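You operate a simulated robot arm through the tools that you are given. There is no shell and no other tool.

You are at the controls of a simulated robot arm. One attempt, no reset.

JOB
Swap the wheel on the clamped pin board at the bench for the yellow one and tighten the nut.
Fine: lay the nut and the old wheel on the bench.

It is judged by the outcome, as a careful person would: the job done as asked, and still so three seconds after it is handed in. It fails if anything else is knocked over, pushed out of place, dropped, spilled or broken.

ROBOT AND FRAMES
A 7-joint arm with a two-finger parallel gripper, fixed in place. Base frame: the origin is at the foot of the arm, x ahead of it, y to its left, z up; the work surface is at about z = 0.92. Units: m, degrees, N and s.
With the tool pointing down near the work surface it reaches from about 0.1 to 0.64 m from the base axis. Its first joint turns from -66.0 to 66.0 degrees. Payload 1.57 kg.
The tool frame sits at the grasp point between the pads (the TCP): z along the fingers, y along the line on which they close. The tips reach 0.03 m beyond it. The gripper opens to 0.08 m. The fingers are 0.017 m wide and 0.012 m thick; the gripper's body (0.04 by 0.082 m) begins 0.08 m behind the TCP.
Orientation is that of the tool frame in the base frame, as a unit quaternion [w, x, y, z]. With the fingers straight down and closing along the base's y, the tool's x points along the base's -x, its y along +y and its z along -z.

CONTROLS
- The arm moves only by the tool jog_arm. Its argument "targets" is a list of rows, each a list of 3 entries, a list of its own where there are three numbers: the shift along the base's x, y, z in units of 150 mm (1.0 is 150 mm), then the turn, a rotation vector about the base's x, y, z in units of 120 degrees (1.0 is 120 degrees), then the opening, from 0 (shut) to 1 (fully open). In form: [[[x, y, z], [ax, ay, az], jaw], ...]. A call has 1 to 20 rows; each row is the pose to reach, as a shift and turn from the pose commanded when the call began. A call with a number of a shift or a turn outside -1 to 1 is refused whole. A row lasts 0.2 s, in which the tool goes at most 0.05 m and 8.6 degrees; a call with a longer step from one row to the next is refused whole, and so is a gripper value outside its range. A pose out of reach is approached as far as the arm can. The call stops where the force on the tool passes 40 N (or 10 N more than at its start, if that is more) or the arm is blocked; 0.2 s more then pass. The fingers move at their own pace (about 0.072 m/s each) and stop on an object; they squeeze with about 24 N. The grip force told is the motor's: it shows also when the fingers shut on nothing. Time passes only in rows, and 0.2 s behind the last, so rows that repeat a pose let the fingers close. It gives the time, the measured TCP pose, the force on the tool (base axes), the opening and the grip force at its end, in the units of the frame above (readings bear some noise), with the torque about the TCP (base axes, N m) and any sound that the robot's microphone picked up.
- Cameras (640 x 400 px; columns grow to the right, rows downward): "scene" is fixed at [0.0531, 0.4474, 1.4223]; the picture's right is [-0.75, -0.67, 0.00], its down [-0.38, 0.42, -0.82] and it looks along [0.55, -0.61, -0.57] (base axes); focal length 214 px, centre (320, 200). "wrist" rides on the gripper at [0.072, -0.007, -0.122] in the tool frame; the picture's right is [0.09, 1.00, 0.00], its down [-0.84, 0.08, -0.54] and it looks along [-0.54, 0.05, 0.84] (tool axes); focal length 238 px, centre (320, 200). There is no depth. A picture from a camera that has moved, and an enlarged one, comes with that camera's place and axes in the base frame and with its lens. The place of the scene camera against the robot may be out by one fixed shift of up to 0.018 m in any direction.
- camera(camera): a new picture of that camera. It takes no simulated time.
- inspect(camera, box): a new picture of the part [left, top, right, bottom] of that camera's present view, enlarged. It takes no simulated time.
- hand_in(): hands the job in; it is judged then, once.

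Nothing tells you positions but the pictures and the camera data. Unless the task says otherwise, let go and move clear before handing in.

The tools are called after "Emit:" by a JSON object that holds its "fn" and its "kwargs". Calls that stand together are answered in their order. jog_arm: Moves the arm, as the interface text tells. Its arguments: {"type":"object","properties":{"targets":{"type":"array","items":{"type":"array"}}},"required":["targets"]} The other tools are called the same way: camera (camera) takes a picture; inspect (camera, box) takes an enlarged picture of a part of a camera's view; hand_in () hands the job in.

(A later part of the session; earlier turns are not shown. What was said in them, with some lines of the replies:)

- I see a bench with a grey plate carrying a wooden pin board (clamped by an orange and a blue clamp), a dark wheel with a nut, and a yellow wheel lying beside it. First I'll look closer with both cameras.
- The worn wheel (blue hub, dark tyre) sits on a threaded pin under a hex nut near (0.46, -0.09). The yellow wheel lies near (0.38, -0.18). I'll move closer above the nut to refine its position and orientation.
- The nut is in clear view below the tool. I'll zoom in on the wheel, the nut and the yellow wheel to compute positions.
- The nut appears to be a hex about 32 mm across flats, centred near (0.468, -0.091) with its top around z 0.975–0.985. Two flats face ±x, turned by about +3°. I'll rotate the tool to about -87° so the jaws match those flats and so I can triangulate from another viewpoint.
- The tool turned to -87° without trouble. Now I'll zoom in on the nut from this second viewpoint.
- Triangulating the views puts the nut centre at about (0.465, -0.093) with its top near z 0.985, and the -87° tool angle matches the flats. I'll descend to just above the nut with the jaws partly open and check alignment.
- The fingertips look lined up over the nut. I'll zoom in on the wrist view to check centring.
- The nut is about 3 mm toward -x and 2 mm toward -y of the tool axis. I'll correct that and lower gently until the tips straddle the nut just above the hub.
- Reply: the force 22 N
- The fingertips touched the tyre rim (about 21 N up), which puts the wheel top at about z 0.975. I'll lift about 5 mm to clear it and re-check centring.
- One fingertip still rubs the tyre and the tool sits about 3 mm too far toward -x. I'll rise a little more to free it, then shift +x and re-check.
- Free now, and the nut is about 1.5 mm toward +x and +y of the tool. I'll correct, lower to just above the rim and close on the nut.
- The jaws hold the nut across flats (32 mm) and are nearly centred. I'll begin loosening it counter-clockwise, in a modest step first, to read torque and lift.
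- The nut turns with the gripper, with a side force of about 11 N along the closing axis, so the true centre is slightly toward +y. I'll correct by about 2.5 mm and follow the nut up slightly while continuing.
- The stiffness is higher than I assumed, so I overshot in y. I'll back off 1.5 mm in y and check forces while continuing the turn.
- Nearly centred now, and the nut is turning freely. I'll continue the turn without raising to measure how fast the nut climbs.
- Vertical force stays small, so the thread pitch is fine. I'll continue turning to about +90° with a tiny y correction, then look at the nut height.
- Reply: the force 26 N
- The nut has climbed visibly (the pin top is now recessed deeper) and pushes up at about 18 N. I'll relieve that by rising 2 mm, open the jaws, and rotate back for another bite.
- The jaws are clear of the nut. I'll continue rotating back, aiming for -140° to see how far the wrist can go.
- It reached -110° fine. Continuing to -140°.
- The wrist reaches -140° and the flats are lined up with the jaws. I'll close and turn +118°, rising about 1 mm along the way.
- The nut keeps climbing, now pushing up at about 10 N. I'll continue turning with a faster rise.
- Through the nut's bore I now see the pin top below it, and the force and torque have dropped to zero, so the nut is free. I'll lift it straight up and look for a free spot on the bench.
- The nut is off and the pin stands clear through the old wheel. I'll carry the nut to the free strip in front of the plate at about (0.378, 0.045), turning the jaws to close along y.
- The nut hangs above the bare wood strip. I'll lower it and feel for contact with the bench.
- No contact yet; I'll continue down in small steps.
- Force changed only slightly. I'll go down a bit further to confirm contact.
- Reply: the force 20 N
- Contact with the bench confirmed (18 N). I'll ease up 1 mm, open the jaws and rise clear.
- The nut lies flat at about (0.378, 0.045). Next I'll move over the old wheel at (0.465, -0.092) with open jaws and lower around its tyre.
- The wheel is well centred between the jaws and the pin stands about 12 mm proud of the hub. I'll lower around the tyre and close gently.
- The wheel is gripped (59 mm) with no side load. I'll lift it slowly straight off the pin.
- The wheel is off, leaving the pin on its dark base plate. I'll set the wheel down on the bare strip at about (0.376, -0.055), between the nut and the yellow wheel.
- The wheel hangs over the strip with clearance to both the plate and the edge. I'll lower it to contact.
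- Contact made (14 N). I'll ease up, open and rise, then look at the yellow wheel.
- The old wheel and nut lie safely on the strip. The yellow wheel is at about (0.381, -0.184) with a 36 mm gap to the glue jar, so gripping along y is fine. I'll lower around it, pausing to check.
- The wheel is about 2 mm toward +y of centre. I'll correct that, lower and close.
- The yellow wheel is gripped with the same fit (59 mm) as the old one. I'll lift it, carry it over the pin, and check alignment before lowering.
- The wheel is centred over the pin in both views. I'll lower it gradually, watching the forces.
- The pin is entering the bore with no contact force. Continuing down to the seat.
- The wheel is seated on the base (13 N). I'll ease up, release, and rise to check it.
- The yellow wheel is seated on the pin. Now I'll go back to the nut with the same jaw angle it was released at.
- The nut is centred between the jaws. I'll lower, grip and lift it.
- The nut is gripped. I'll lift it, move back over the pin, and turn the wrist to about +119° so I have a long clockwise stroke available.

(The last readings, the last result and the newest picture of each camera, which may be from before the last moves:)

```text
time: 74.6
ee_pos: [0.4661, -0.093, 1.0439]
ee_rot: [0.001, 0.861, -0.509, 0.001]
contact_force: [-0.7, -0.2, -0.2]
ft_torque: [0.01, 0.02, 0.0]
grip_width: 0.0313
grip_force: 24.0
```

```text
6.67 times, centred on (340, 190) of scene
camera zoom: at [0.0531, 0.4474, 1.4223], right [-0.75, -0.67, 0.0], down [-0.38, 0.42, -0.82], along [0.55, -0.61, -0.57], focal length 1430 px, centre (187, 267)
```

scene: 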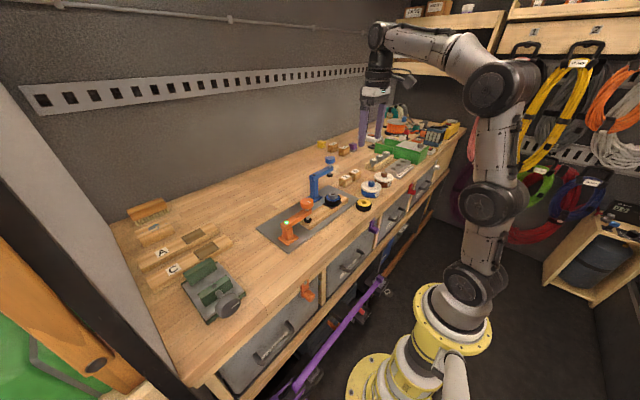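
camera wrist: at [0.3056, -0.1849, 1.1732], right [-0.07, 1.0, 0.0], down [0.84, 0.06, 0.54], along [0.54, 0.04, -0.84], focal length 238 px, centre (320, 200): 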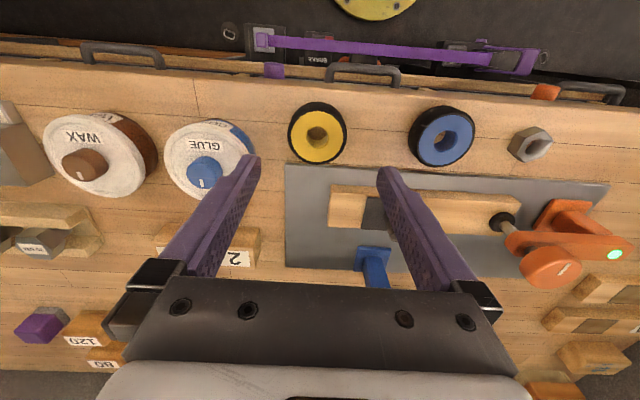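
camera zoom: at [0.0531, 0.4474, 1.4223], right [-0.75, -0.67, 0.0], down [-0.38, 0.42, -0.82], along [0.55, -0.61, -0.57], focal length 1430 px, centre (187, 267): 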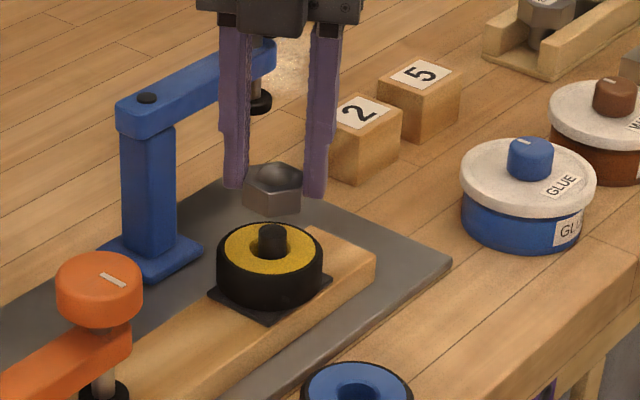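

The wrist reached +119° and the nut hangs above the pin. I'll lower until the nut meets the pin top.

Emit:
{"fn": "jog_arm", "kwargs": {"targets": [[[0, 0, -0.05], [0, 0, 0], 0], [[0, 0, -0.09], [0, 0, 0], 0], [[0, 0, -0.12], [0, 0, 0], 0], [[0, 0, -0.14], [0, 0, 0], 0], [[0, 0, -0.15], [0, 0, 0], 0], [[0, 0, -0.15], [0, 0, 0], 0]]}}

Emit:
{"fn": "inspect", "kwargs": {"camera": "wrist", "box": [240, 90, 400, 210]}}

Emit:
{"fn": "inspect", "kwargs": {"camera": "scene", "box": [310, 170, 370, 220]}}

```text
time: 76.0
ee_pos: [0.4633, -0.0922, 1.0245]
ee_rot: [0.001, 0.861, -0.509, 0.0]
contact_force: [0.7, -0.1, -0.3]
ft_torque: [-0.01, -0.04, 0.03]
grip_width: 0.0311
grip_force: 24.1
```

```text
3.33 times, centred on (320, 150) of wrist
camera zoom: at [0.5041, -0.1514, 1.1447], right [-0.83, -0.56, 0.0], down [-0.47, 0.7, 0.54], along [-0.3, 0.45, -0.84], focal length 794 px, centre (320, 367)
```

zoom: 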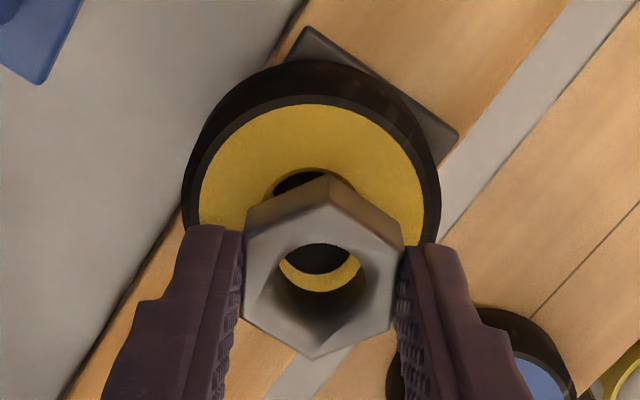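

```text
8.00 times, centred on (340, 195) of scene
camera zoom: at [0.0531, 0.4474, 1.4223], right [-0.75, -0.67, 0.0], down [-0.38, 0.42, -0.82], along [0.55, -0.61, -0.57], focal length 1716 px, centre (160, 240)
```

zoom: 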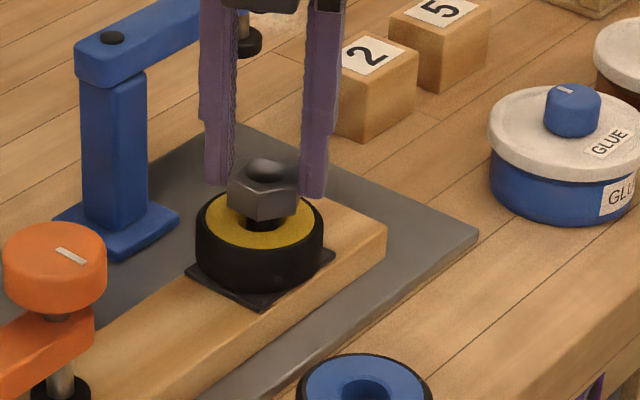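

No contact yet. I'll continue down in ~1 mm steps to find where the nut meets the thread.

Emit:
{"fn": "jog_arm", "kwargs": {"targets": [[[0, 0, -0.007], [0, 0, 0], 0], [[0, 0, -0.014], [0, 0, 0], 0], [[0, 0, -0.021], [0, 0, 0], 0], [[0, 0, -0.021], [0, 0, 0], 0]]}}

```text
time: 77.0
ee_pos: [0.4653, -0.0931, 1.0204]
ee_rot: [0.0, 0.86, -0.51, 0.002]
contact_force: [4.1, -4.8, 6.8]
ft_torque: [-0.18, -0.07, -0.02]
grip_width: 0.0317
grip_force: 23.7
```

The nut touches the pin's thread start (about 7 N). Now I'll turn clockwise with light downward follow to start the thread.

Emit:
{"fn": "jog_arm", "kwargs": {"targets": [[[0, 0, 0], [0, 0, -0.07], 0], [[0, 0, 0], [0, 0, -0.14], 0], [[0, 0, -0.001], [0, 0, -0.21], 0], [[0, 0, -0.002], [0, 0, -0.28], 0], [[0, 0, -0.003], [0, 0, -0.35], 0], [[0, 0, -0.004], [0, 0, -0.42], 0], [[0, 0, -0.005], [0, 0, -0.49], 0], [[0, 0, -0.005], [0, 0, -0.49], 0]]}}

Emit:
{"fn": "inspect", "kwargs": {"camera": "wrist", "box": [240, 90, 400, 210]}}

Emit:
{"fn": "inspect", "kwargs": {"camera": "scene", "box": [310, 170, 370, 220]}}

```text
time: 78.8
ee_pos: [0.4632, -0.0918, 1.0197]
ee_rot: [-0.001, -0.5, 0.866, -0.001]
contact_force: [-0.5, -12.5, -0.8]
ft_torque: [-0.38, 0.06, -0.01]
grip_width: 0.0315
grip_force: 24.1
```

```text
3.33 times, centred on (320, 150) of wrist
camera zoom: at [0.4337, -0.1582, 1.1402], right [-0.91, 0.42, 0.0], down [0.35, 0.76, 0.54], along [0.23, 0.49, -0.84], focal length 794 px, centre (320, 367)
```

zoom: 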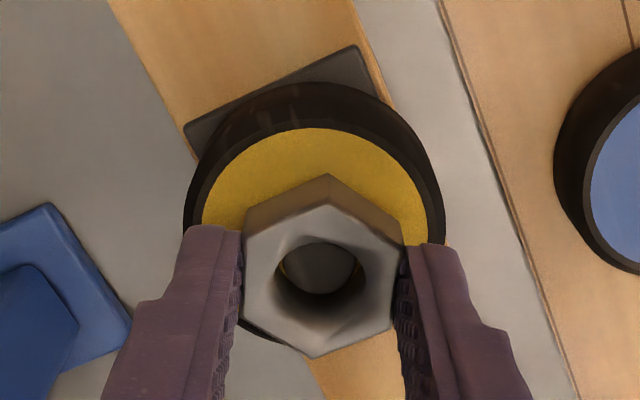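

```text
8.00 times, centred on (340, 195) of scene
camera zoom: at [0.0531, 0.4471, 1.4225], right [-0.75, -0.67, 0.0], down [-0.38, 0.43, -0.82], along [0.55, -0.61, -0.57], focal length 1716 px, centre (160, 240)
```

zoom: 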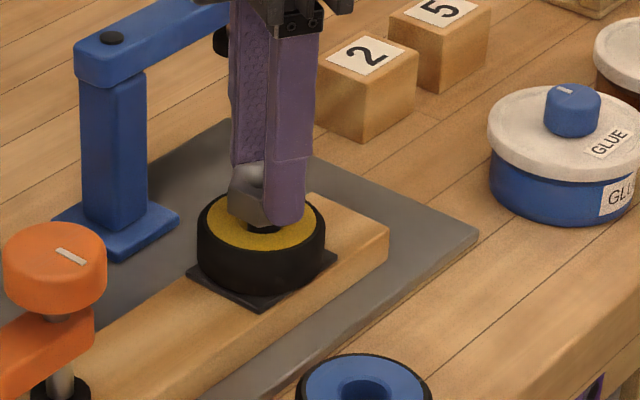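

Vertical force dropped and a lateral reaction appeared, which suggests the thread has engaged. I'll shift y by -0.8 mm to centre it and continue clockwise while following down.

Emit:
{"fn": "jog_arm", "kwargs": {"targets": [[[0, -0.005, 0], [0, 0, -0.06], 0], [[0, -0.005, -0.001], [0, 0, -0.12], 0], [[0, -0.005, -0.002], [0, 0, -0.18], 0], [[0, -0.005, -0.003], [0, 0, -0.24], 0], [[0, -0.005, -0.004], [0, 0, -0.3], 0], [[0, -0.005, -0.005], [0, 0, -0.36], 0], [[0, -0.005, -0.006], [0, 0, -0.42], 0], [[0, -0.005, -0.007], [0, 0, -0.49], 0], [[0, -0.005, -0.007], [0, 0, -0.49], 0]]}}

Emit:
{"fn": "inspect", "kwargs": {"camera": "wrist", "box": [240, 90, 400, 210]}}

Emit:
{"fn": "inspect", "kwargs": {"camera": "scene", "box": [310, 170, 370, 220]}}

```text
time: 80.8
ee_pos: [0.4664, -0.0917, 1.0185]
ee_rot: [0.001, -0.009, 1.0, 0.001]
contact_force: [0.5, 6.1, -3.0]
ft_torque: [0.17, 0.03, 0.0]
grip_width: 0.0314
grip_force: 23.7
```

```text
3.33 times, centred on (320, 150) of wrist
camera zoom: at [0.3933, -0.1006, 1.1391], right [-0.11, 0.99, 0.0], down [0.83, 0.09, 0.54], along [0.54, 0.06, -0.84], focal length 794 px, centre (320, 367)
```

zoom: 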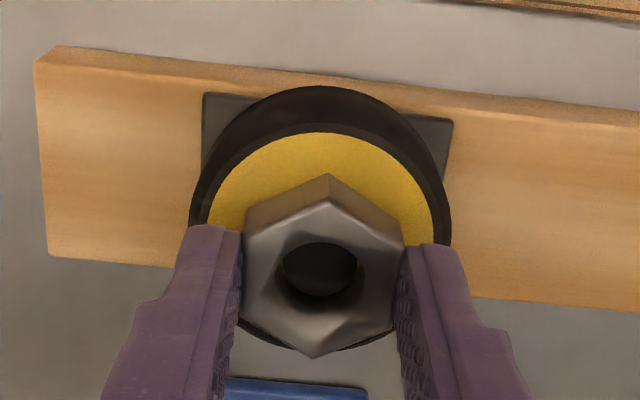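

```text
8.00 times, centred on (340, 195) of scene
camera zoom: at [0.0531, 0.4476, 1.4223], right [-0.75, -0.67, 0.0], down [-0.38, 0.42, -0.82], along [0.55, -0.61, -0.57], focal length 1716 px, centre (160, 240)
```

zoom: 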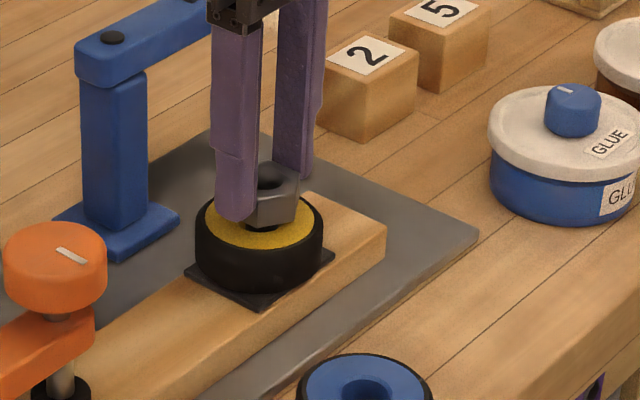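

The nut is threading: it now pulls the tool down slightly. I'll continue clockwise another 118° following it down.

Emit:
{"fn": "jog_arm", "kwargs": {"targets": [[[0, 0.003, -0.003], [0, 0, -0.07], 0], [[0, 0.003, -0.004], [0, 0, -0.14], 0], [[0, 0.003, -0.005], [0, 0, -0.21], 0], [[0, 0.003, -0.006], [0, 0, -0.28], 0], [[0, 0.003, -0.007], [0, 0, -0.35], 0], [[0, 0.003, -0.008], [0, 0, -0.42], 0], [[0, 0.003, -0.009], [0, 0, -0.49], 0], [[0, 0.003, -0.01], [0, 0, -0.49], 0]]}}

```text
time: 82.6
ee_pos: [0.4653, -0.0916, 1.0156]
ee_rot: [0.0, 0.483, 0.875, 0.0]
contact_force: [0.9, 5.8, -0.5]
ft_torque: [0.11, -0.06, -0.01]
grip_width: 0.0313
grip_force: 24.5
```

Following well. Continuing clockwise to about -117°.

Emit:
{"fn": "jog_arm", "kwargs": {"targets": [[[0, 0.002, -0.001], [0, 0, -0.07], 0], [[0, 0.002, -0.002], [0, 0, -0.14], 0], [[0, 0.002, -0.003], [0, 0, -0.21], 0], [[0, 0.002, -0.004], [0, 0, -0.28], 0], [[0, 0.002, -0.005], [0, 0, -0.35], 0], [[0, 0.002, -0.006], [0, 0, -0.42], 0], [[0, 0.002, -0.007], [0, 0, -0.49], 0], [[0, 0.002, -0.008], [0, 0, -0.54], 0], [[0, 0.002, -0.009], [0, 0, -0.59], 0], [[0, 0.002, -0.009], [0, 0, -0.64], 0], [[0, 0.002, -0.009], [0, 0, -0.64], 0]]}}

Emit:
{"fn": "inspect", "kwargs": {"camera": "wrist", "box": [240, 90, 400, 210]}}

Emit:
{"fn": "inspect", "kwargs": {"camera": "scene", "box": [310, 170, 370, 220]}}

```text
time: 85.0
ee_pos: [0.4643, -0.0918, 1.0161]
ee_rot: [-0.001, 0.922, 0.387, -0.001]
contact_force: [-2.2, 1.5, -0.9]
ft_torque: [0.04, 0.07, 0.05]
grip_width: 0.0315
grip_force: 23.9
```

```text
3.33 times, centred on (320, 150) of wrist
camera zoom: at [0.5105, -0.0365, 1.1357], right [0.77, -0.63, 0.0], down [-0.53, -0.65, 0.54], along [-0.34, -0.42, -0.84], focal length 794 px, centre (320, 367)
```

zoom: 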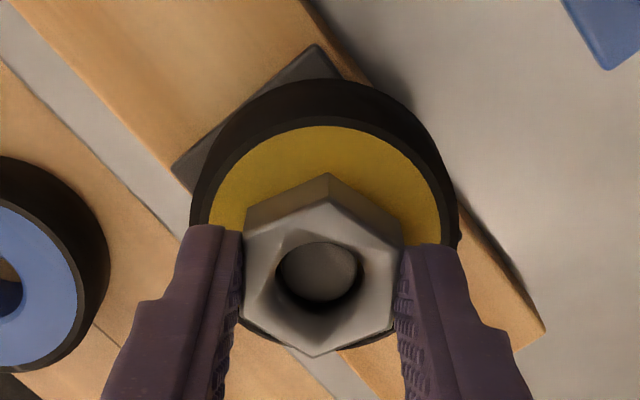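

```text
8.00 times, centred on (340, 195) of scene
camera zoom: at [0.053, 0.4475, 1.4223], right [-0.75, -0.67, 0.0], down [-0.38, 0.42, -0.82], along [0.55, -0.61, -0.57], focal length 1716 px, centre (160, 240)
```

zoom: 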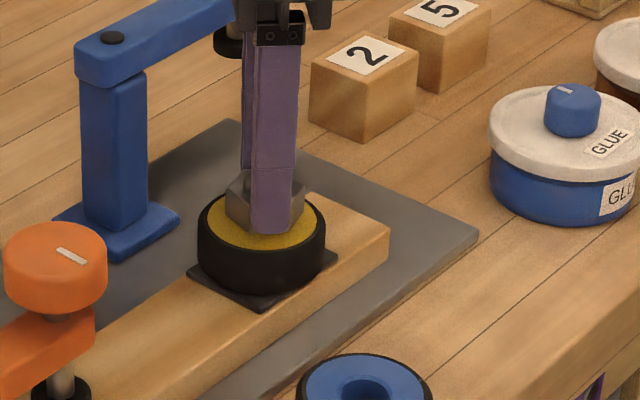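

The nut is partway down with about 4 mm to go. I'll release it, rotate the wrist back +240°, and regrip for the final stroke.

Emit:
{"fn": "jog_arm", "kwargs": {"targets": [[[0, 0, 0], [0, 0, 0], 0.45], [[0, 0, 0], [0, 0, 0], 0.62], [[0, 0, 0], [0, 0, 0], 0.62], [[0, 0, 0], [0, 0, 0.07], 0.62], [[0, 0, 0], [0, 0, 0.14], 0.62], [[0, 0, 0], [0, 0, 0.21], 0.62], [[0, 0, 0], [0, 0, 0.28], 0.62], [[0, 0, 0], [0, 0, 0.35], 0.62], [[0, 0, 0], [0, 0, 0.42], 0.62], [[0, 0, 0], [0, 0, 0.49], 0.62], [[0, 0, 0], [0, 0, 0.56], 0.62], [[0, 0, 0], [0, 0, 0.63], 0.62], [[0, 0, 0], [0, 0, 0.7], 0.62], [[0, 0, 0], [0, 0, 0.77], 0.62], [[0, 0, 0], [0, 0, 0.84], 0.62], [[0, 0, 0], [0, 0, 0.91], 0.62], [[0, 0, 0], [0, 0, 0.98], 0.62], [[0, 0, 0], [0, 0, 1.0], 0.62]]}}

Emit:
{"fn": "jog_arm", "kwargs": {"targets": [[[0, 0, 0], [0, 0, 0.07], 0.62], [[0, 0, 0], [0, 0, 0.14], 0.62], [[0, 0, 0], [0, 0, 0.21], 0.62], [[0, 0, 0], [0, 0, 0.28], 0.62], [[0, 0, 0], [0, 0, 0.35], 0.62], [[0, 0, 0], [0, 0, 0.42], 0.62], [[0, 0, 0], [0, 0, 0.49], 0.62], [[0, 0, 0], [0, 0, 0.56], 0.62], [[0, 0, 0], [0, 0, 0.63], 0.62], [[0, 0, 0], [0, 0, 0.7], 0.62], [[0, 0, 0], [0, 0, 0.77], 0.62], [[0, 0, 0], [0, 0, 0.84], 0.62], [[0, 0, 0], [0, 0, 0.91], 0.62], [[0, 0, 0], [0, 0, 0.98], 0.62], [[0, 0, 0], [0, 0, 1.0], 0.62], [[0, 0, 0], [0, 0, 1.0], 0.62]]}}

Emit:
{"fn": "inspect", "kwargs": {"camera": "wrist", "box": [240, 90, 400, 210]}}

Emit:
{"fn": "inspect", "kwargs": {"camera": "scene", "box": [310, 170, 370, 220]}}

```text
time: 88.8
ee_pos: [0.4641, -0.0914, 1.0151]
ee_rot: [0.0, 0.125, 0.992, 0.0]
contact_force: [1.0, 0.1, 0.5]
ft_torque: [0.02, -0.01, -0.02]
grip_width: 0.0498
grip_force: 0.0
```

```text
time: 92.2
ee_pos: [0.4653, -0.0911, 1.0157]
ee_rot: [0.0, 0.796, -0.605, 0.0]
contact_force: [-0.2, 0.7, 0.6]
ft_torque: [0.01, 0.0, -0.01]
grip_width: 0.0499
grip_force: 0.2
```

```text
3.33 times, centred on (320, 150) of wrist
camera zoom: at [0.4902, -0.1601, 1.1363], right [-0.93, -0.36, 0.0], down [-0.3, 0.79, 0.54], along [-0.19, 0.51, -0.84], focal length 794 px, centre (320, 367)
```

zoom: 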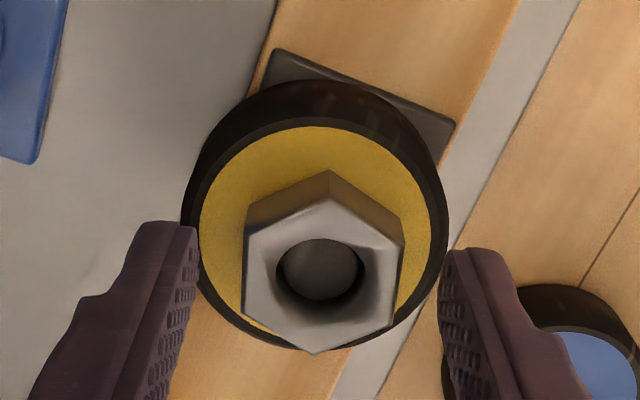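

```text
8.00 times, centred on (340, 195) of scene
camera zoom: at [0.0531, 0.4474, 1.4223], right [-0.75, -0.67, 0.0], down [-0.38, 0.42, -0.82], along [0.55, -0.61, -0.57], focal length 1716 px, centre (160, 240)
```

zoom: 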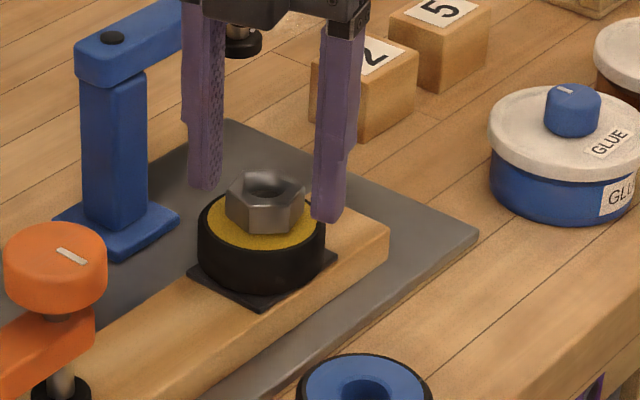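

The nut stayed in place and its flats line up with the jaws. I'll close and continue clockwise while lowering.

Emit:
{"fn": "jog_arm", "kwargs": {"targets": [[[0, 0, 0], [0, 0, 0], 0.3], [[0, 0, 0], [0, 0, 0], 0], [[0, 0, 0], [0, 0, 0], 0], [[0, 0, -0.001], [0, 0, -0.07], 0], [[0, 0, -0.002], [0, 0, -0.14], 0], [[0, 0, -0.003], [0, 0, -0.21], 0], [[0, 0, -0.004], [0, 0, -0.28], 0], [[0, 0, -0.005], [0, 0, -0.35], 0], [[0, 0, -0.006], [0, 0, -0.42], 0], [[0, 0, -0.007], [0, 0, -0.49], 0], [[0, 0, -0.008], [0, 0, -0.56], 0], [[0, 0, -0.009], [0, 0, -0.63], 0], [[0, 0, -0.01], [0, 0, -0.7], 0], [[0, 0, -0.011], [0, 0, -0.77], 0], [[0, 0, -0.012], [0, 0, -0.84], 0], [[0, 0, -0.013], [0, 0, -0.91], 0], [[0, 0, -0.013], [0, 0, -0.91], 0]]}}

Emit:
{"fn": "inspect", "kwargs": {"camera": "wrist", "box": [240, 90, 400, 210]}}

Emit:
{"fn": "inspect", "kwargs": {"camera": "scene", "box": [310, 170, 370, 220]}}

```text
time: 95.8
ee_pos: [0.4647, -0.0919, 1.0142]
ee_rot: [-0.001, 0.032, 0.999, 0.001]
contact_force: [-1.7, -6.4, 0.2]
ft_torque: [-0.17, -0.08, 0.4]
grip_width: 0.0307
grip_force: 23.6
```

```text
3.33 times, centred on (320, 150) of wrist
camera zoom: at [0.3922, -0.0943, 1.1343], right [-0.03, 1.0, 0.0], down [0.84, 0.02, 0.54], along [0.54, 0.01, -0.84], focal length 794 px, centre (320, 367)
```

zoom: 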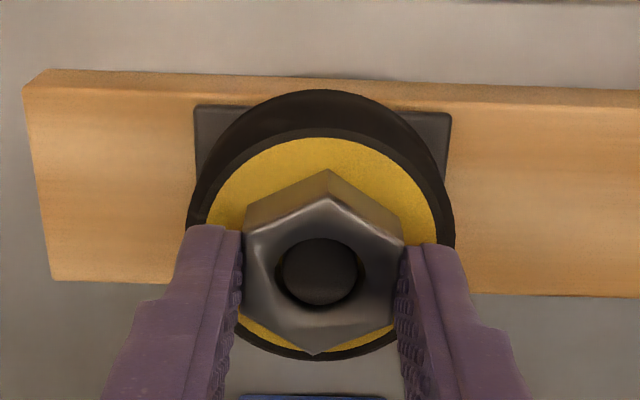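

```text
8.00 times, centred on (340, 195) of scene
camera zoom: at [0.053, 0.4473, 1.4224], right [-0.75, -0.67, 0.0], down [-0.38, 0.43, -0.82], along [0.55, -0.61, -0.57], focal length 1716 px, centre (160, 240)
```

zoom: 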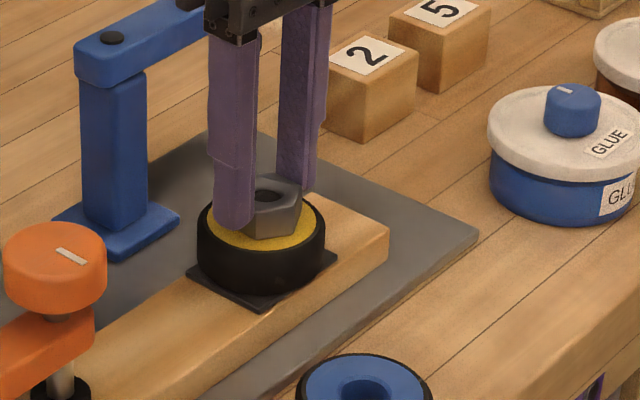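

Resisting torque of 0.4 N·m has appeared, so the nut is seating on the hub. I'll turn a little further in small steps to see whether it firms up.

Emit:
{"fn": "jog_arm", "kwargs": {"targets": [[[0, 0, 0], [0, 0, -0.03], 0], [[0, 0, 0], [0, 0, -0.06], 0], [[0, 0, 0], [0, 0, -0.09], 0], [[0, 0, 0], [0, 0, -0.09], 0]]}}

Emit:
{"fn": "inspect", "kwargs": {"camera": "wrist", "box": [240, 90, 400, 210]}}

```text
time: 96.8
ee_pos: [0.4639, -0.0929, 1.0136]
ee_rot: [-0.001, 0.126, 0.992, 0.0]
contact_force: [-1.9, -8.6, 1.0]
ft_torque: [-0.33, 0.06, 0.61]
grip_width: 0.0338
grip_force: 24.2
```

```text
3.33 times, centred on (320, 150) of wrist
camera zoom: at [0.3928, -0.0809, 1.1343], right [0.16, 0.99, 0.0], down [0.83, -0.13, 0.54], along [0.54, -0.09, -0.84], focal length 794 px, centre (320, 367)
```

zoom: 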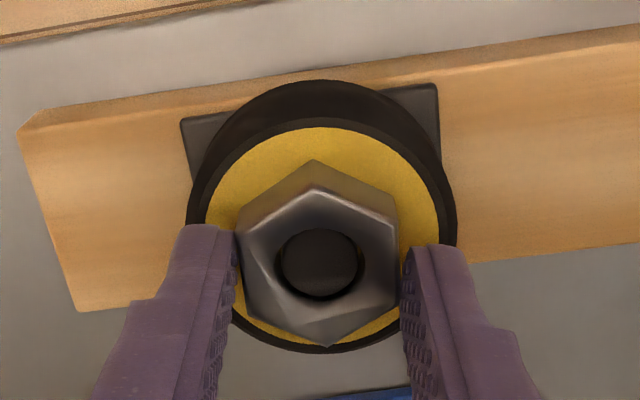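

The jaws began to ride around the nut at 0.6 N·m, so the nut itself is no longer turning. I'll open, realign to the nut's angle, regrip and check how firm it is.

Emit:
{"fn": "jog_arm", "kwargs": {"targets": [[[0, 0, 0], [0, 0, 0], 0.5], [[0, 0, 0], [0, 0, 0], 0.62], [[0, 0, 0], [0, 0, 0.04], 0.62], [[0, 0, 0], [0, 0, 0.08], 0.62], [[0, 0, 0], [0, 0, 0.08], 0.62]]}}

Emit:
{"fn": "inspect", "kwargs": {"camera": "wrist", "box": [240, 90, 400, 210]}}

Emit:
{"fn": "inspect", "kwargs": {"camera": "scene", "box": [310, 170, 370, 220]}}

```text
time: 98.0
ee_pos: [0.4646, -0.0927, 1.013]
ee_rot: [0.0, 0.042, 0.999, 0.001]
contact_force: [0.4, 0.1, -0.5]
ft_torque: [0.04, -0.02, 0.02]
grip_width: 0.0498
grip_force: 0.0
```

```text
3.33 times, centred on (320, 150) of wrist
camera zoom: at [0.3927, -0.0933, 1.1347], right [-0.01, 1.0, 0.0], down [0.84, 0.01, 0.54], along [0.54, 0.0, -0.84], focal length 794 px, centre (320, 367)
```

zoom: 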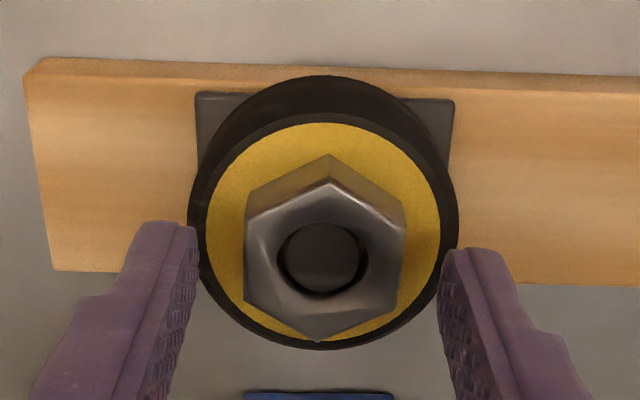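

```text
8.00 times, centred on (340, 195) of scene
camera zoom: at [0.0531, 0.4474, 1.4223], right [-0.75, -0.67, 0.0], down [-0.38, 0.42, -0.82], along [0.55, -0.61, -0.57], focal length 1716 px, centre (160, 240)
```

zoom: 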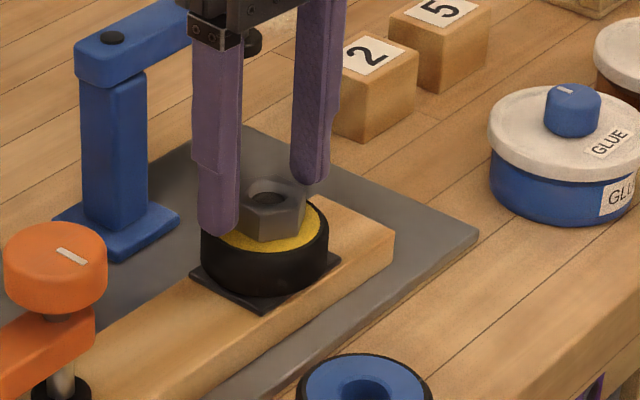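

The nut's flats are aligned with the jaws again. The board's far end looks very slightly displaced compared with before, so I'll compare using the same zoom as at the start.

Emit:
{"fn": "inspect", "kwargs": {"camera": "scene", "box": [310, 180, 370, 220]}}

Emit:
{"fn": "inspect", "kwargs": {"camera": "scene", "box": [250, 140, 410, 250]}}

```text
10.00 times, centred on (340, 200) of scene
camera zoom: at [0.0531, 0.4474, 1.4223], right [-0.75, -0.67, 0.0], down [-0.38, 0.42, -0.82], along [0.55, -0.61, -0.57], focal length 2145 px, centre (120, 200)
```

zoom: 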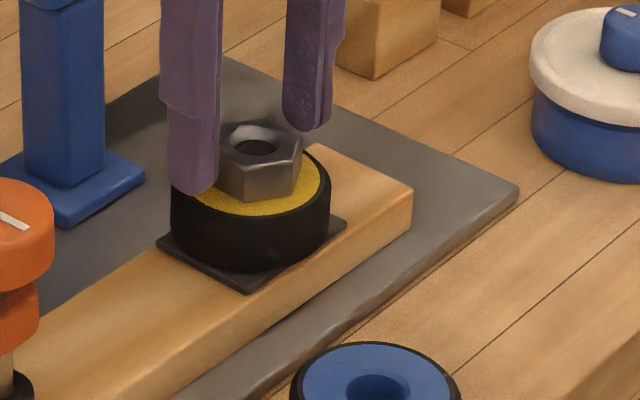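

```text
3.64 times, centred on (330, 195) of scene
camera zoom: at [0.0531, 0.4474, 1.4223], right [-0.75, -0.67, 0.0], down [-0.38, 0.42, -0.82], along [0.55, -0.61, -0.57], focal length 780 px, centre (284, 218)
```

zoom: 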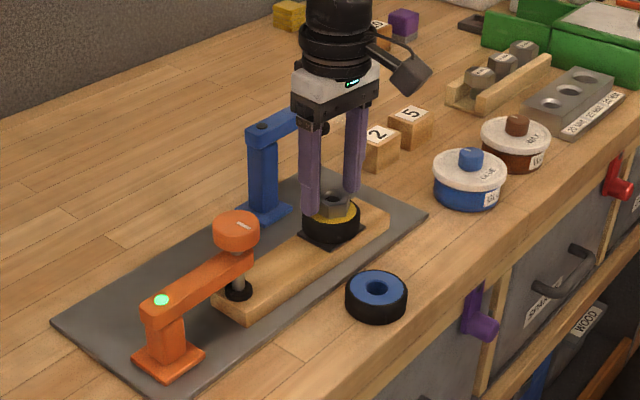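

The board has pivoted about 1° under the clamp from the tightening torque (about 3 mm at the wheel). I'll regrip at about -64°, where the jaws close mostly along x. That holds the wheel against pivoting and nudges it back in line with the original pin position.

Emit:
{"fn": "jog_arm", "kwargs": {"targets": [[[0, 0, 0], [0, 0, -0.07], 0.62], [[0, 0, 0], [0, 0, -0.14], 0.62], [[0, 0, 0], [0, 0, -0.21], 0.62], [[0, 0, 0], [0, 0, -0.28], 0.62], [[0, 0, 0], [0, 0, -0.35], 0.62], [[0, 0, 0], [0, 0, -0.42], 0.62], [[0, 0, 0], [0, 0, -0.495], 0.62], [[0, 0, 0], [0, 0, -0.495], 0.62]]}}

Emit:
{"fn": "inspect", "kwargs": {"camera": "wrist", "box": [240, 90, 400, 210]}}

Emit:
{"fn": "inspect", "kwargs": {"camera": "scene", "box": [310, 180, 370, 220]}}

```text
refused: row 7 steps farther than a row can; nothing moved
```

```text
3.33 times, centred on (320, 150) of wrist
camera zoom: at [0.3927, -0.0933, 1.1347], right [-0.01, 1.0, 0.0], down [0.84, 0.01, 0.54], along [0.54, 0.0, -0.84], focal length 794 px, centre (320, 367)
```

zoom: 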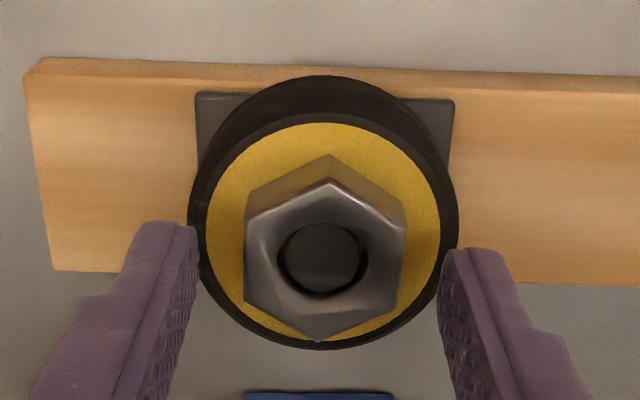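

```text
10.00 times, centred on (340, 200) of scene
camera zoom: at [0.0531, 0.4474, 1.4223], right [-0.75, -0.67, 0.0], down [-0.38, 0.42, -0.82], along [0.55, -0.61, -0.57], focal length 2145 px, centre (120, 200)
```

zoom: 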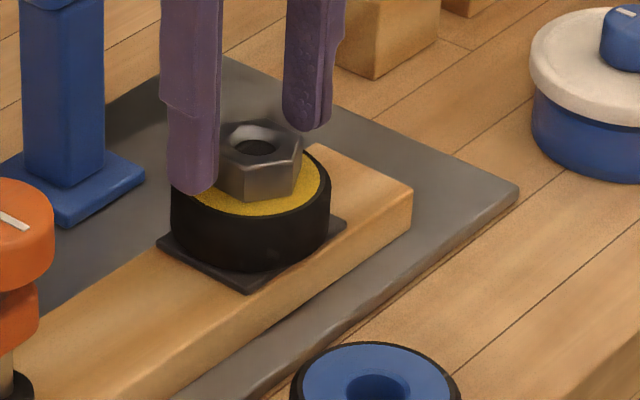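

One step was slightly too large, so nothing moved. I'll resend the turn with smaller increments.

Emit:
{"fn": "jog_arm", "kwargs": {"targets": [[[0, 0, 0], [0, 0, -0.07], 0.62], [[0, 0, 0], [0, 0, -0.14], 0.62], [[0, 0, 0], [0, 0, -0.21], 0.62], [[0, 0, 0], [0, 0, -0.28], 0.62], [[0, 0, 0], [0, 0, -0.35], 0.62], [[0, 0, 0], [0, 0, -0.42], 0.62], [[0, 0, 0], [0, 0, -0.47], 0.62], [[0, 0, 0], [0, 0, -0.495], 0.62], [[0, 0, 0], [0, 0, -0.495], 0.62]]}}

Emit:
{"fn": "inspect", "kwargs": {"camera": "wrist", "box": [240, 90, 400, 210]}}

Emit:
{"fn": "inspect", "kwargs": {"camera": "scene", "box": [310, 180, 370, 220]}}

```text
time: 100.0
ee_pos: [0.4652, -0.0923, 1.0128]
ee_rot: [0.0, 0.533, 0.846, 0.0]
contact_force: [0.2, -0.5, -0.9]
ft_torque: [-0.03, -0.01, 0.02]
grip_width: 0.0497
grip_force: 0.0
```

```text
3.33 times, centred on (320, 150) of wrist
camera zoom: at [0.428, -0.0302, 1.1338], right [0.86, 0.51, 0.0], down [0.43, -0.72, 0.54], along [0.28, -0.46, -0.84], focal length 794 px, centre (320, 367)
```

zoom: 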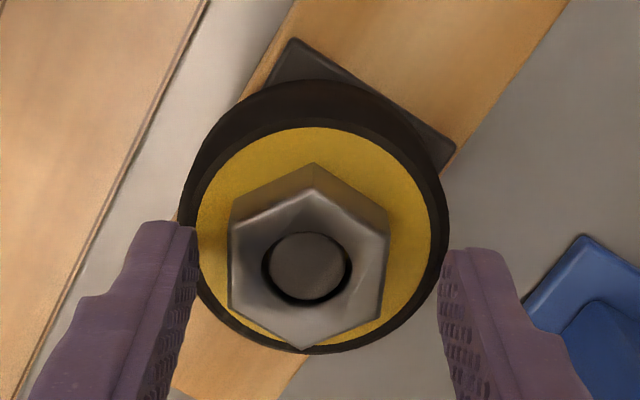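

```text
10.00 times, centred on (340, 200) of scene
camera zoom: at [0.0531, 0.4474, 1.4223], right [-0.75, -0.67, 0.0], down [-0.38, 0.42, -0.82], along [0.55, -0.61, -0.57], focal length 2145 px, centre (120, 200)
```

zoom: 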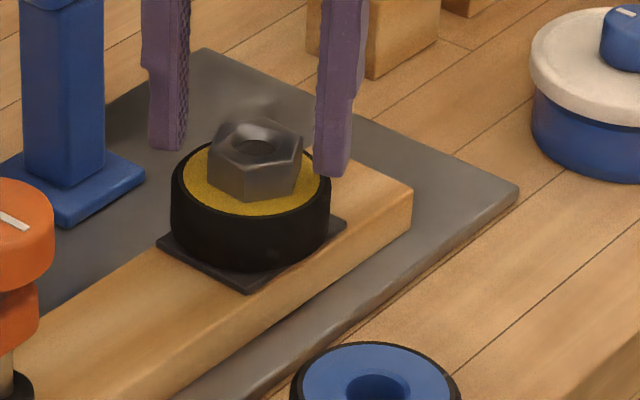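

The jaws are aligned with the flats and the nut sits about 2 mm toward -x. Closing will nudge the board back in line, so I'll close and read the forces.

Emit:
{"fn": "jog_arm", "kwargs": {"targets": [[[0, 0, 0], [0, 0, 0], 0.5], [[0, 0, 0], [0, 0, 0], 0.42], [[0, 0, 0], [0, 0, 0], 0.38], [[0, 0, 0], [0, 0, 0], 0], [[0, 0, 0], [0, 0, 0], 0]]}}

Emit:
{"fn": "inspect", "kwargs": {"camera": "scene", "box": [310, 180, 370, 220]}}

Emit:
{"fn": "inspect", "kwargs": {"camera": "wrist", "box": [240, 90, 400, 210]}}

```text
time: 101.2
ee_pos: [0.4652, -0.0939, 1.0131]
ee_rot: [0.0, 0.531, 0.847, -0.001]
contact_force: [-5.4, -10.4, 1.6]
ft_torque: [-0.19, 0.3, 0.32]
grip_width: 0.0314
grip_force: 24.2
```

```text
10.00 times, centred on (340, 200) of scene
camera zoom: at [0.0529, 0.4471, 1.4224], right [-0.75, -0.67, 0.0], down [-0.38, 0.43, -0.82], along [0.55, -0.61, -0.57], focal length 2145 px, centre (120, 200)
```

zoom: 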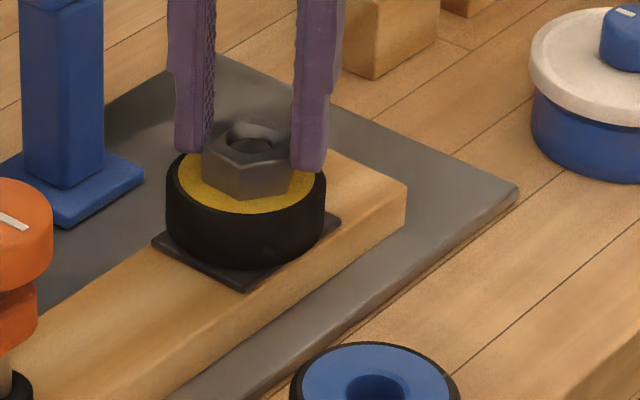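

```text
3.33 times, centred on (320, 150) of wrist
camera zoom: at [0.4276, -0.0311, 1.1336], right [0.86, 0.52, 0.0], down [0.43, -0.72, 0.54], along [0.28, -0.47, -0.84], focal length 794 px, centre (320, 367)
```

zoom: 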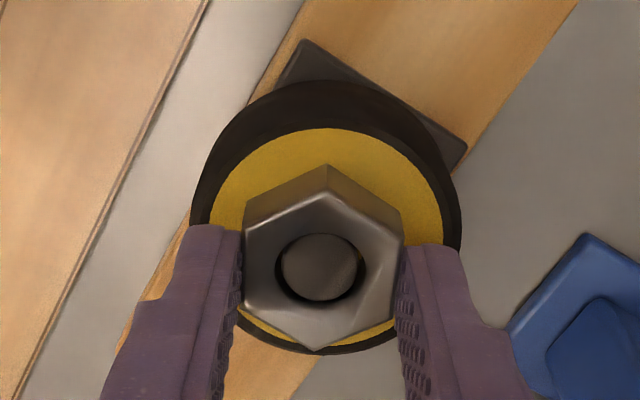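

The board is back exactly at its original place. Now a careful final tightening in small steps with the jaws bracing along x.

Emit:
{"fn": "jog_arm", "kwargs": {"targets": [[[0, 0, 0], [0, 0, -0.015], 0], [[0, 0, 0], [0, 0, -0.03], 0], [[0, 0, 0], [0, 0, -0.03], 0]]}}

Emit:
{"fn": "inspect", "kwargs": {"camera": "scene", "box": [310, 180, 370, 220]}}

Emit:
{"fn": "inspect", "kwargs": {"camera": "wrist", "box": [240, 90, 400, 210]}}

```text
time: 102.0
ee_pos: [0.4632, -0.0929, 1.0131]
ee_rot: [0.0, 0.558, 0.83, 0.0]
contact_force: [-2.5, -6.9, 0.2]
ft_torque: [-0.29, 0.01, 0.8]
grip_width: 0.0321
grip_force: 24.1
```

```text
10.00 times, centred on (340, 200) of scene
camera zoom: at [0.053, 0.4472, 1.4224], right [-0.75, -0.67, 0.0], down [-0.38, 0.43, -0.82], along [0.55, -0.61, -0.57], focal length 2145 px, centre (120, 200)
```

zoom: 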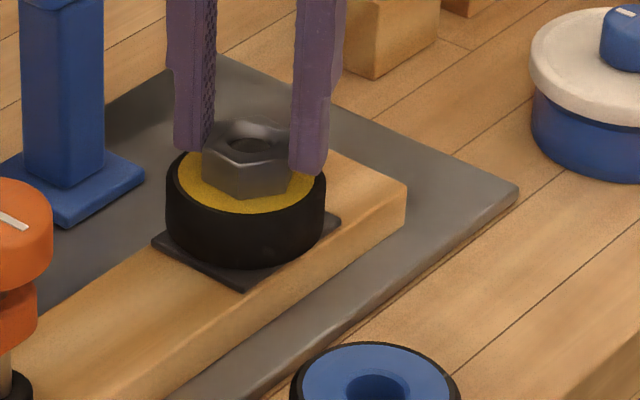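

```text
3.33 times, centred on (320, 150) of wrist
camera zoom: at [0.4314, -0.0286, 1.1339], right [0.89, 0.46, 0.0], down [0.39, -0.75, 0.54], along [0.25, -0.48, -0.84], focal length 794 px, centre (320, 367)
```

zoom: 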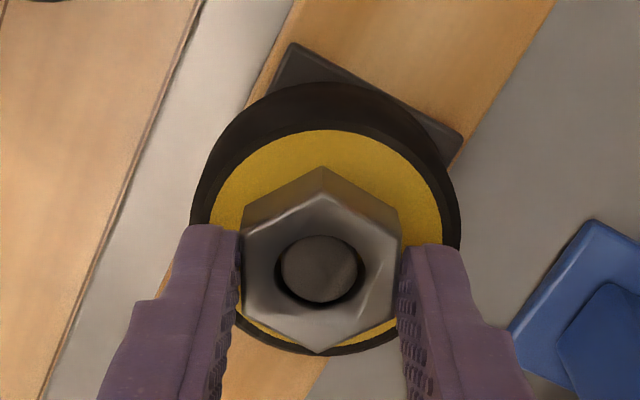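

Torque rose to 0.8 N·m with the nut holding firm and the board staying in place, so the nut is tight. I'll open the jaws and rise straight up.

Emit:
{"fn": "jog_arm", "kwargs": {"targets": [[[0, 0, 0], [0, 0, 0], 0.45], [[0, 0, 0], [0, 0, 0], 0.62], [[0, 0, 0], [0, 0, 0], 0.62], [[0, 0, 0.05], [0, 0, 0], 0.62], [[0, 0, 0.15], [0, 0, 0], 0.62], [[0, 0, 0.3], [0, 0, 0], 0.62], [[0, 0, 0.5], [0, 0, 0], 0.62], [[0, 0, 0.7], [0, 0, 0], 0.62], [[0, 0, 0.9], [0, 0, 0], 0.62], [[0, 0, 0.9], [0, 0, 0], 0.62]]}}

Emit:
{"fn": "camera", "kwargs": {"camera": "wrist"}}

Emit:
{"fn": "inspect", "kwargs": {"camera": "scene", "box": [310, 180, 370, 220]}}

Emit:
{"fn": "inspect", "kwargs": {"camera": "wrist", "box": [275, 75, 365, 165]}}

```text
time: 104.2
ee_pos: [0.4656, -0.0912, 1.1473]
ee_rot: [0.0, 0.558, 0.83, -0.001]
contact_force: [-0.4, 1.8, -0.6]
ft_torque: [0.01, 0.01, 0.02]
grip_width: 0.0497
grip_force: 0.0
```

```text
taken
camera wrist: at [0.4322, -0.0272, 1.2681], right [0.89, 0.46, 0.0], down [0.39, -0.75, 0.54], along [0.25, -0.48, -0.84], focal length 238 px, centre (320, 200)
```

wrist: 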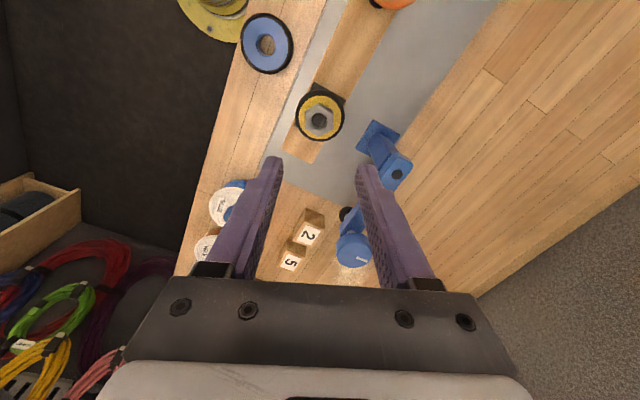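

```text
10.00 times, centred on (340, 200) of scene
camera zoom: at [0.0531, 0.4474, 1.4223], right [-0.75, -0.67, 0.0], down [-0.38, 0.42, -0.82], along [0.55, -0.61, -0.57], focal length 2145 px, centre (120, 200)
```

zoom: 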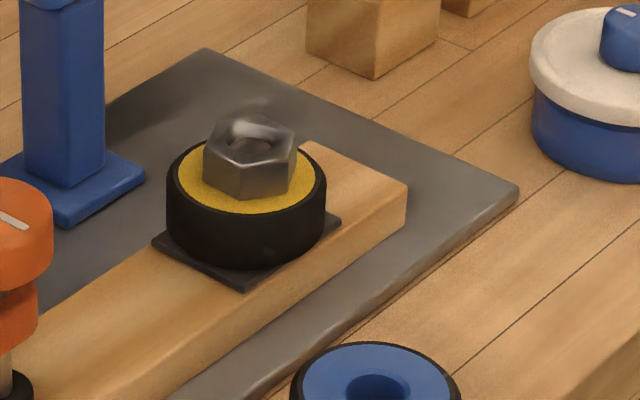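

```text
4.44 times, centred on (320, 120) of wrist
camera zoom: at [0.4322, -0.0272, 1.2681], right [0.89, 0.46, 0.0], down [0.39, -0.75, 0.54], along [0.25, -0.48, -0.84], focal length 1059 px, centre (320, 556)
```

zoom: 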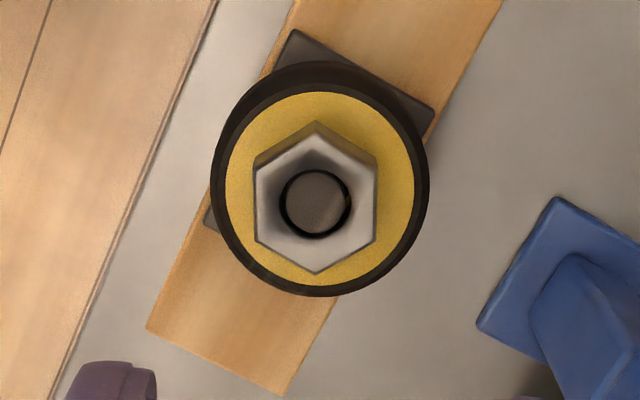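

The nut sits flush on the yellow hub and the board is where it started. I'll back the arm off further and check the whole bench before handing in.

Emit:
{"fn": "jog_arm", "kwargs": {"targets": [[[-0.1, 0, 0.2], [0, 0, 0.06], 0.62], [[-0.25, 0, 0.4], [0, 0, 0.12], 0.62], [[-0.4, 0, 0.55], [0, 0, 0.18], 0.62], [[-0.55, -0.05, 0.6], [0, 0, 0.24], 0.62], [[-0.65, -0.1, 0.6], [0, 0, 0.3], 0.62], [[-0.65, -0.1, 0.6], [0, 0, 0.36], 0.62], [[-0.65, -0.1, 0.6], [0, 0, 0.42], 0.62], [[-0.65, -0.1, 0.6], [0, 0, 0.48], 0.62], [[-0.65, -0.1, 0.6], [0, 0, 0.55], 0.62], [[-0.65, -0.1, 0.6], [0, 0, 0.55], 0.62]]}}

Emit:
{"fn": "camera", "kwargs": {"camera": "scene"}}

Emit:
{"fn": "inspect", "kwargs": {"camera": "scene", "box": [250, 140, 410, 250]}}

Emit:
{"fn": "camera", "kwargs": {"camera": "wrist"}}

```text
time: 106.4
ee_pos: [0.3687, -0.1069, 1.2381]
ee_rot: [0.0, 0.016, 1.0, 0.0]
contact_force: [-0.4, 0.7, -0.3]
ft_torque: [0.01, -0.01, -0.02]
grip_width: 0.0497
grip_force: 0.1
```

```text
taken
```

scene: 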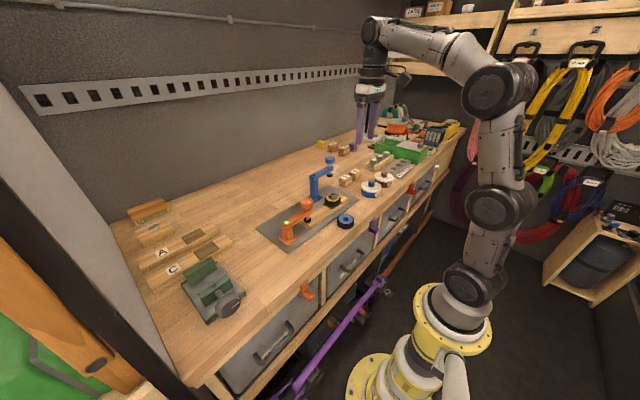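

```text
3.64 times, centred on (330, 195) of scene
camera zoom: at [0.0531, 0.4474, 1.4223], right [-0.75, -0.67, 0.0], down [-0.38, 0.42, -0.82], along [0.55, -0.61, -0.57], focal length 780 px, centre (284, 218)
```

zoom: 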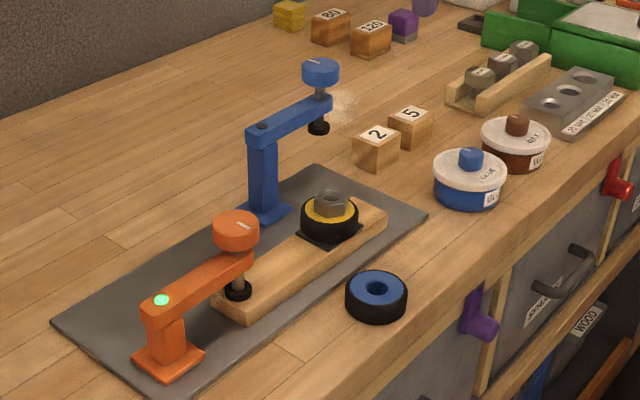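

```text
taken
camera wrist: at [0.2963, -0.1115, 1.3587], right [-0.06, 1.0, 0.0], down [0.84, 0.05, 0.54], along [0.54, 0.03, -0.84], focal length 238 px, centre (320, 200)
```

wrist: 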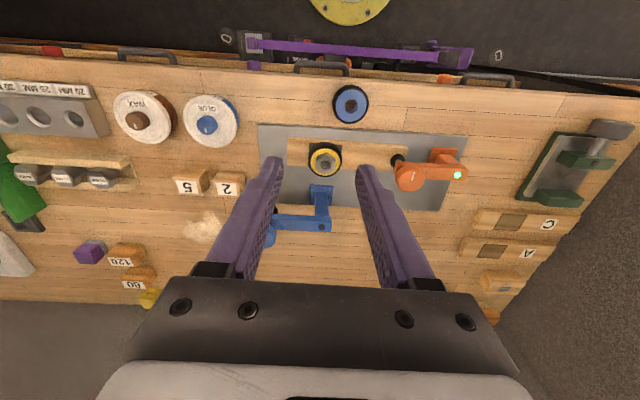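

The yellow wheel is on the pin with the nut tight on it. The old blue-hubbed wheel lies on the bench, the board, clamps and other items are where they were, and the arm is clear. I'm handing in the job.

Emit:
{"fn": "hand_in", "kwargs": {}}

```text
The job is handed in.
```

The yellow wheel is on the pin and the nut is tightened down on it. I handed the job in, and no verdict has come back.

- **Nut:** it turned down flush on the yellow hub. It held firm at about 0.8 N·m, where the jaws began to slip on its flats, so that is about as tight as this gripper can get it.
- **Old wheel:** it lies flat on the bench in front of the plate. The nut rested there too before it went back on the pin.
- **Pin board:** while I was tightening, the board pivoted about 1° under its clamp, roughly 3 mm at the wheel. I nudged it back, and the last close view shows it where it started.
- **Everything else:** in the last pictures the clamps, jars, cubes and the rest of the bench look undisturbed. The arm has let go and is clear.
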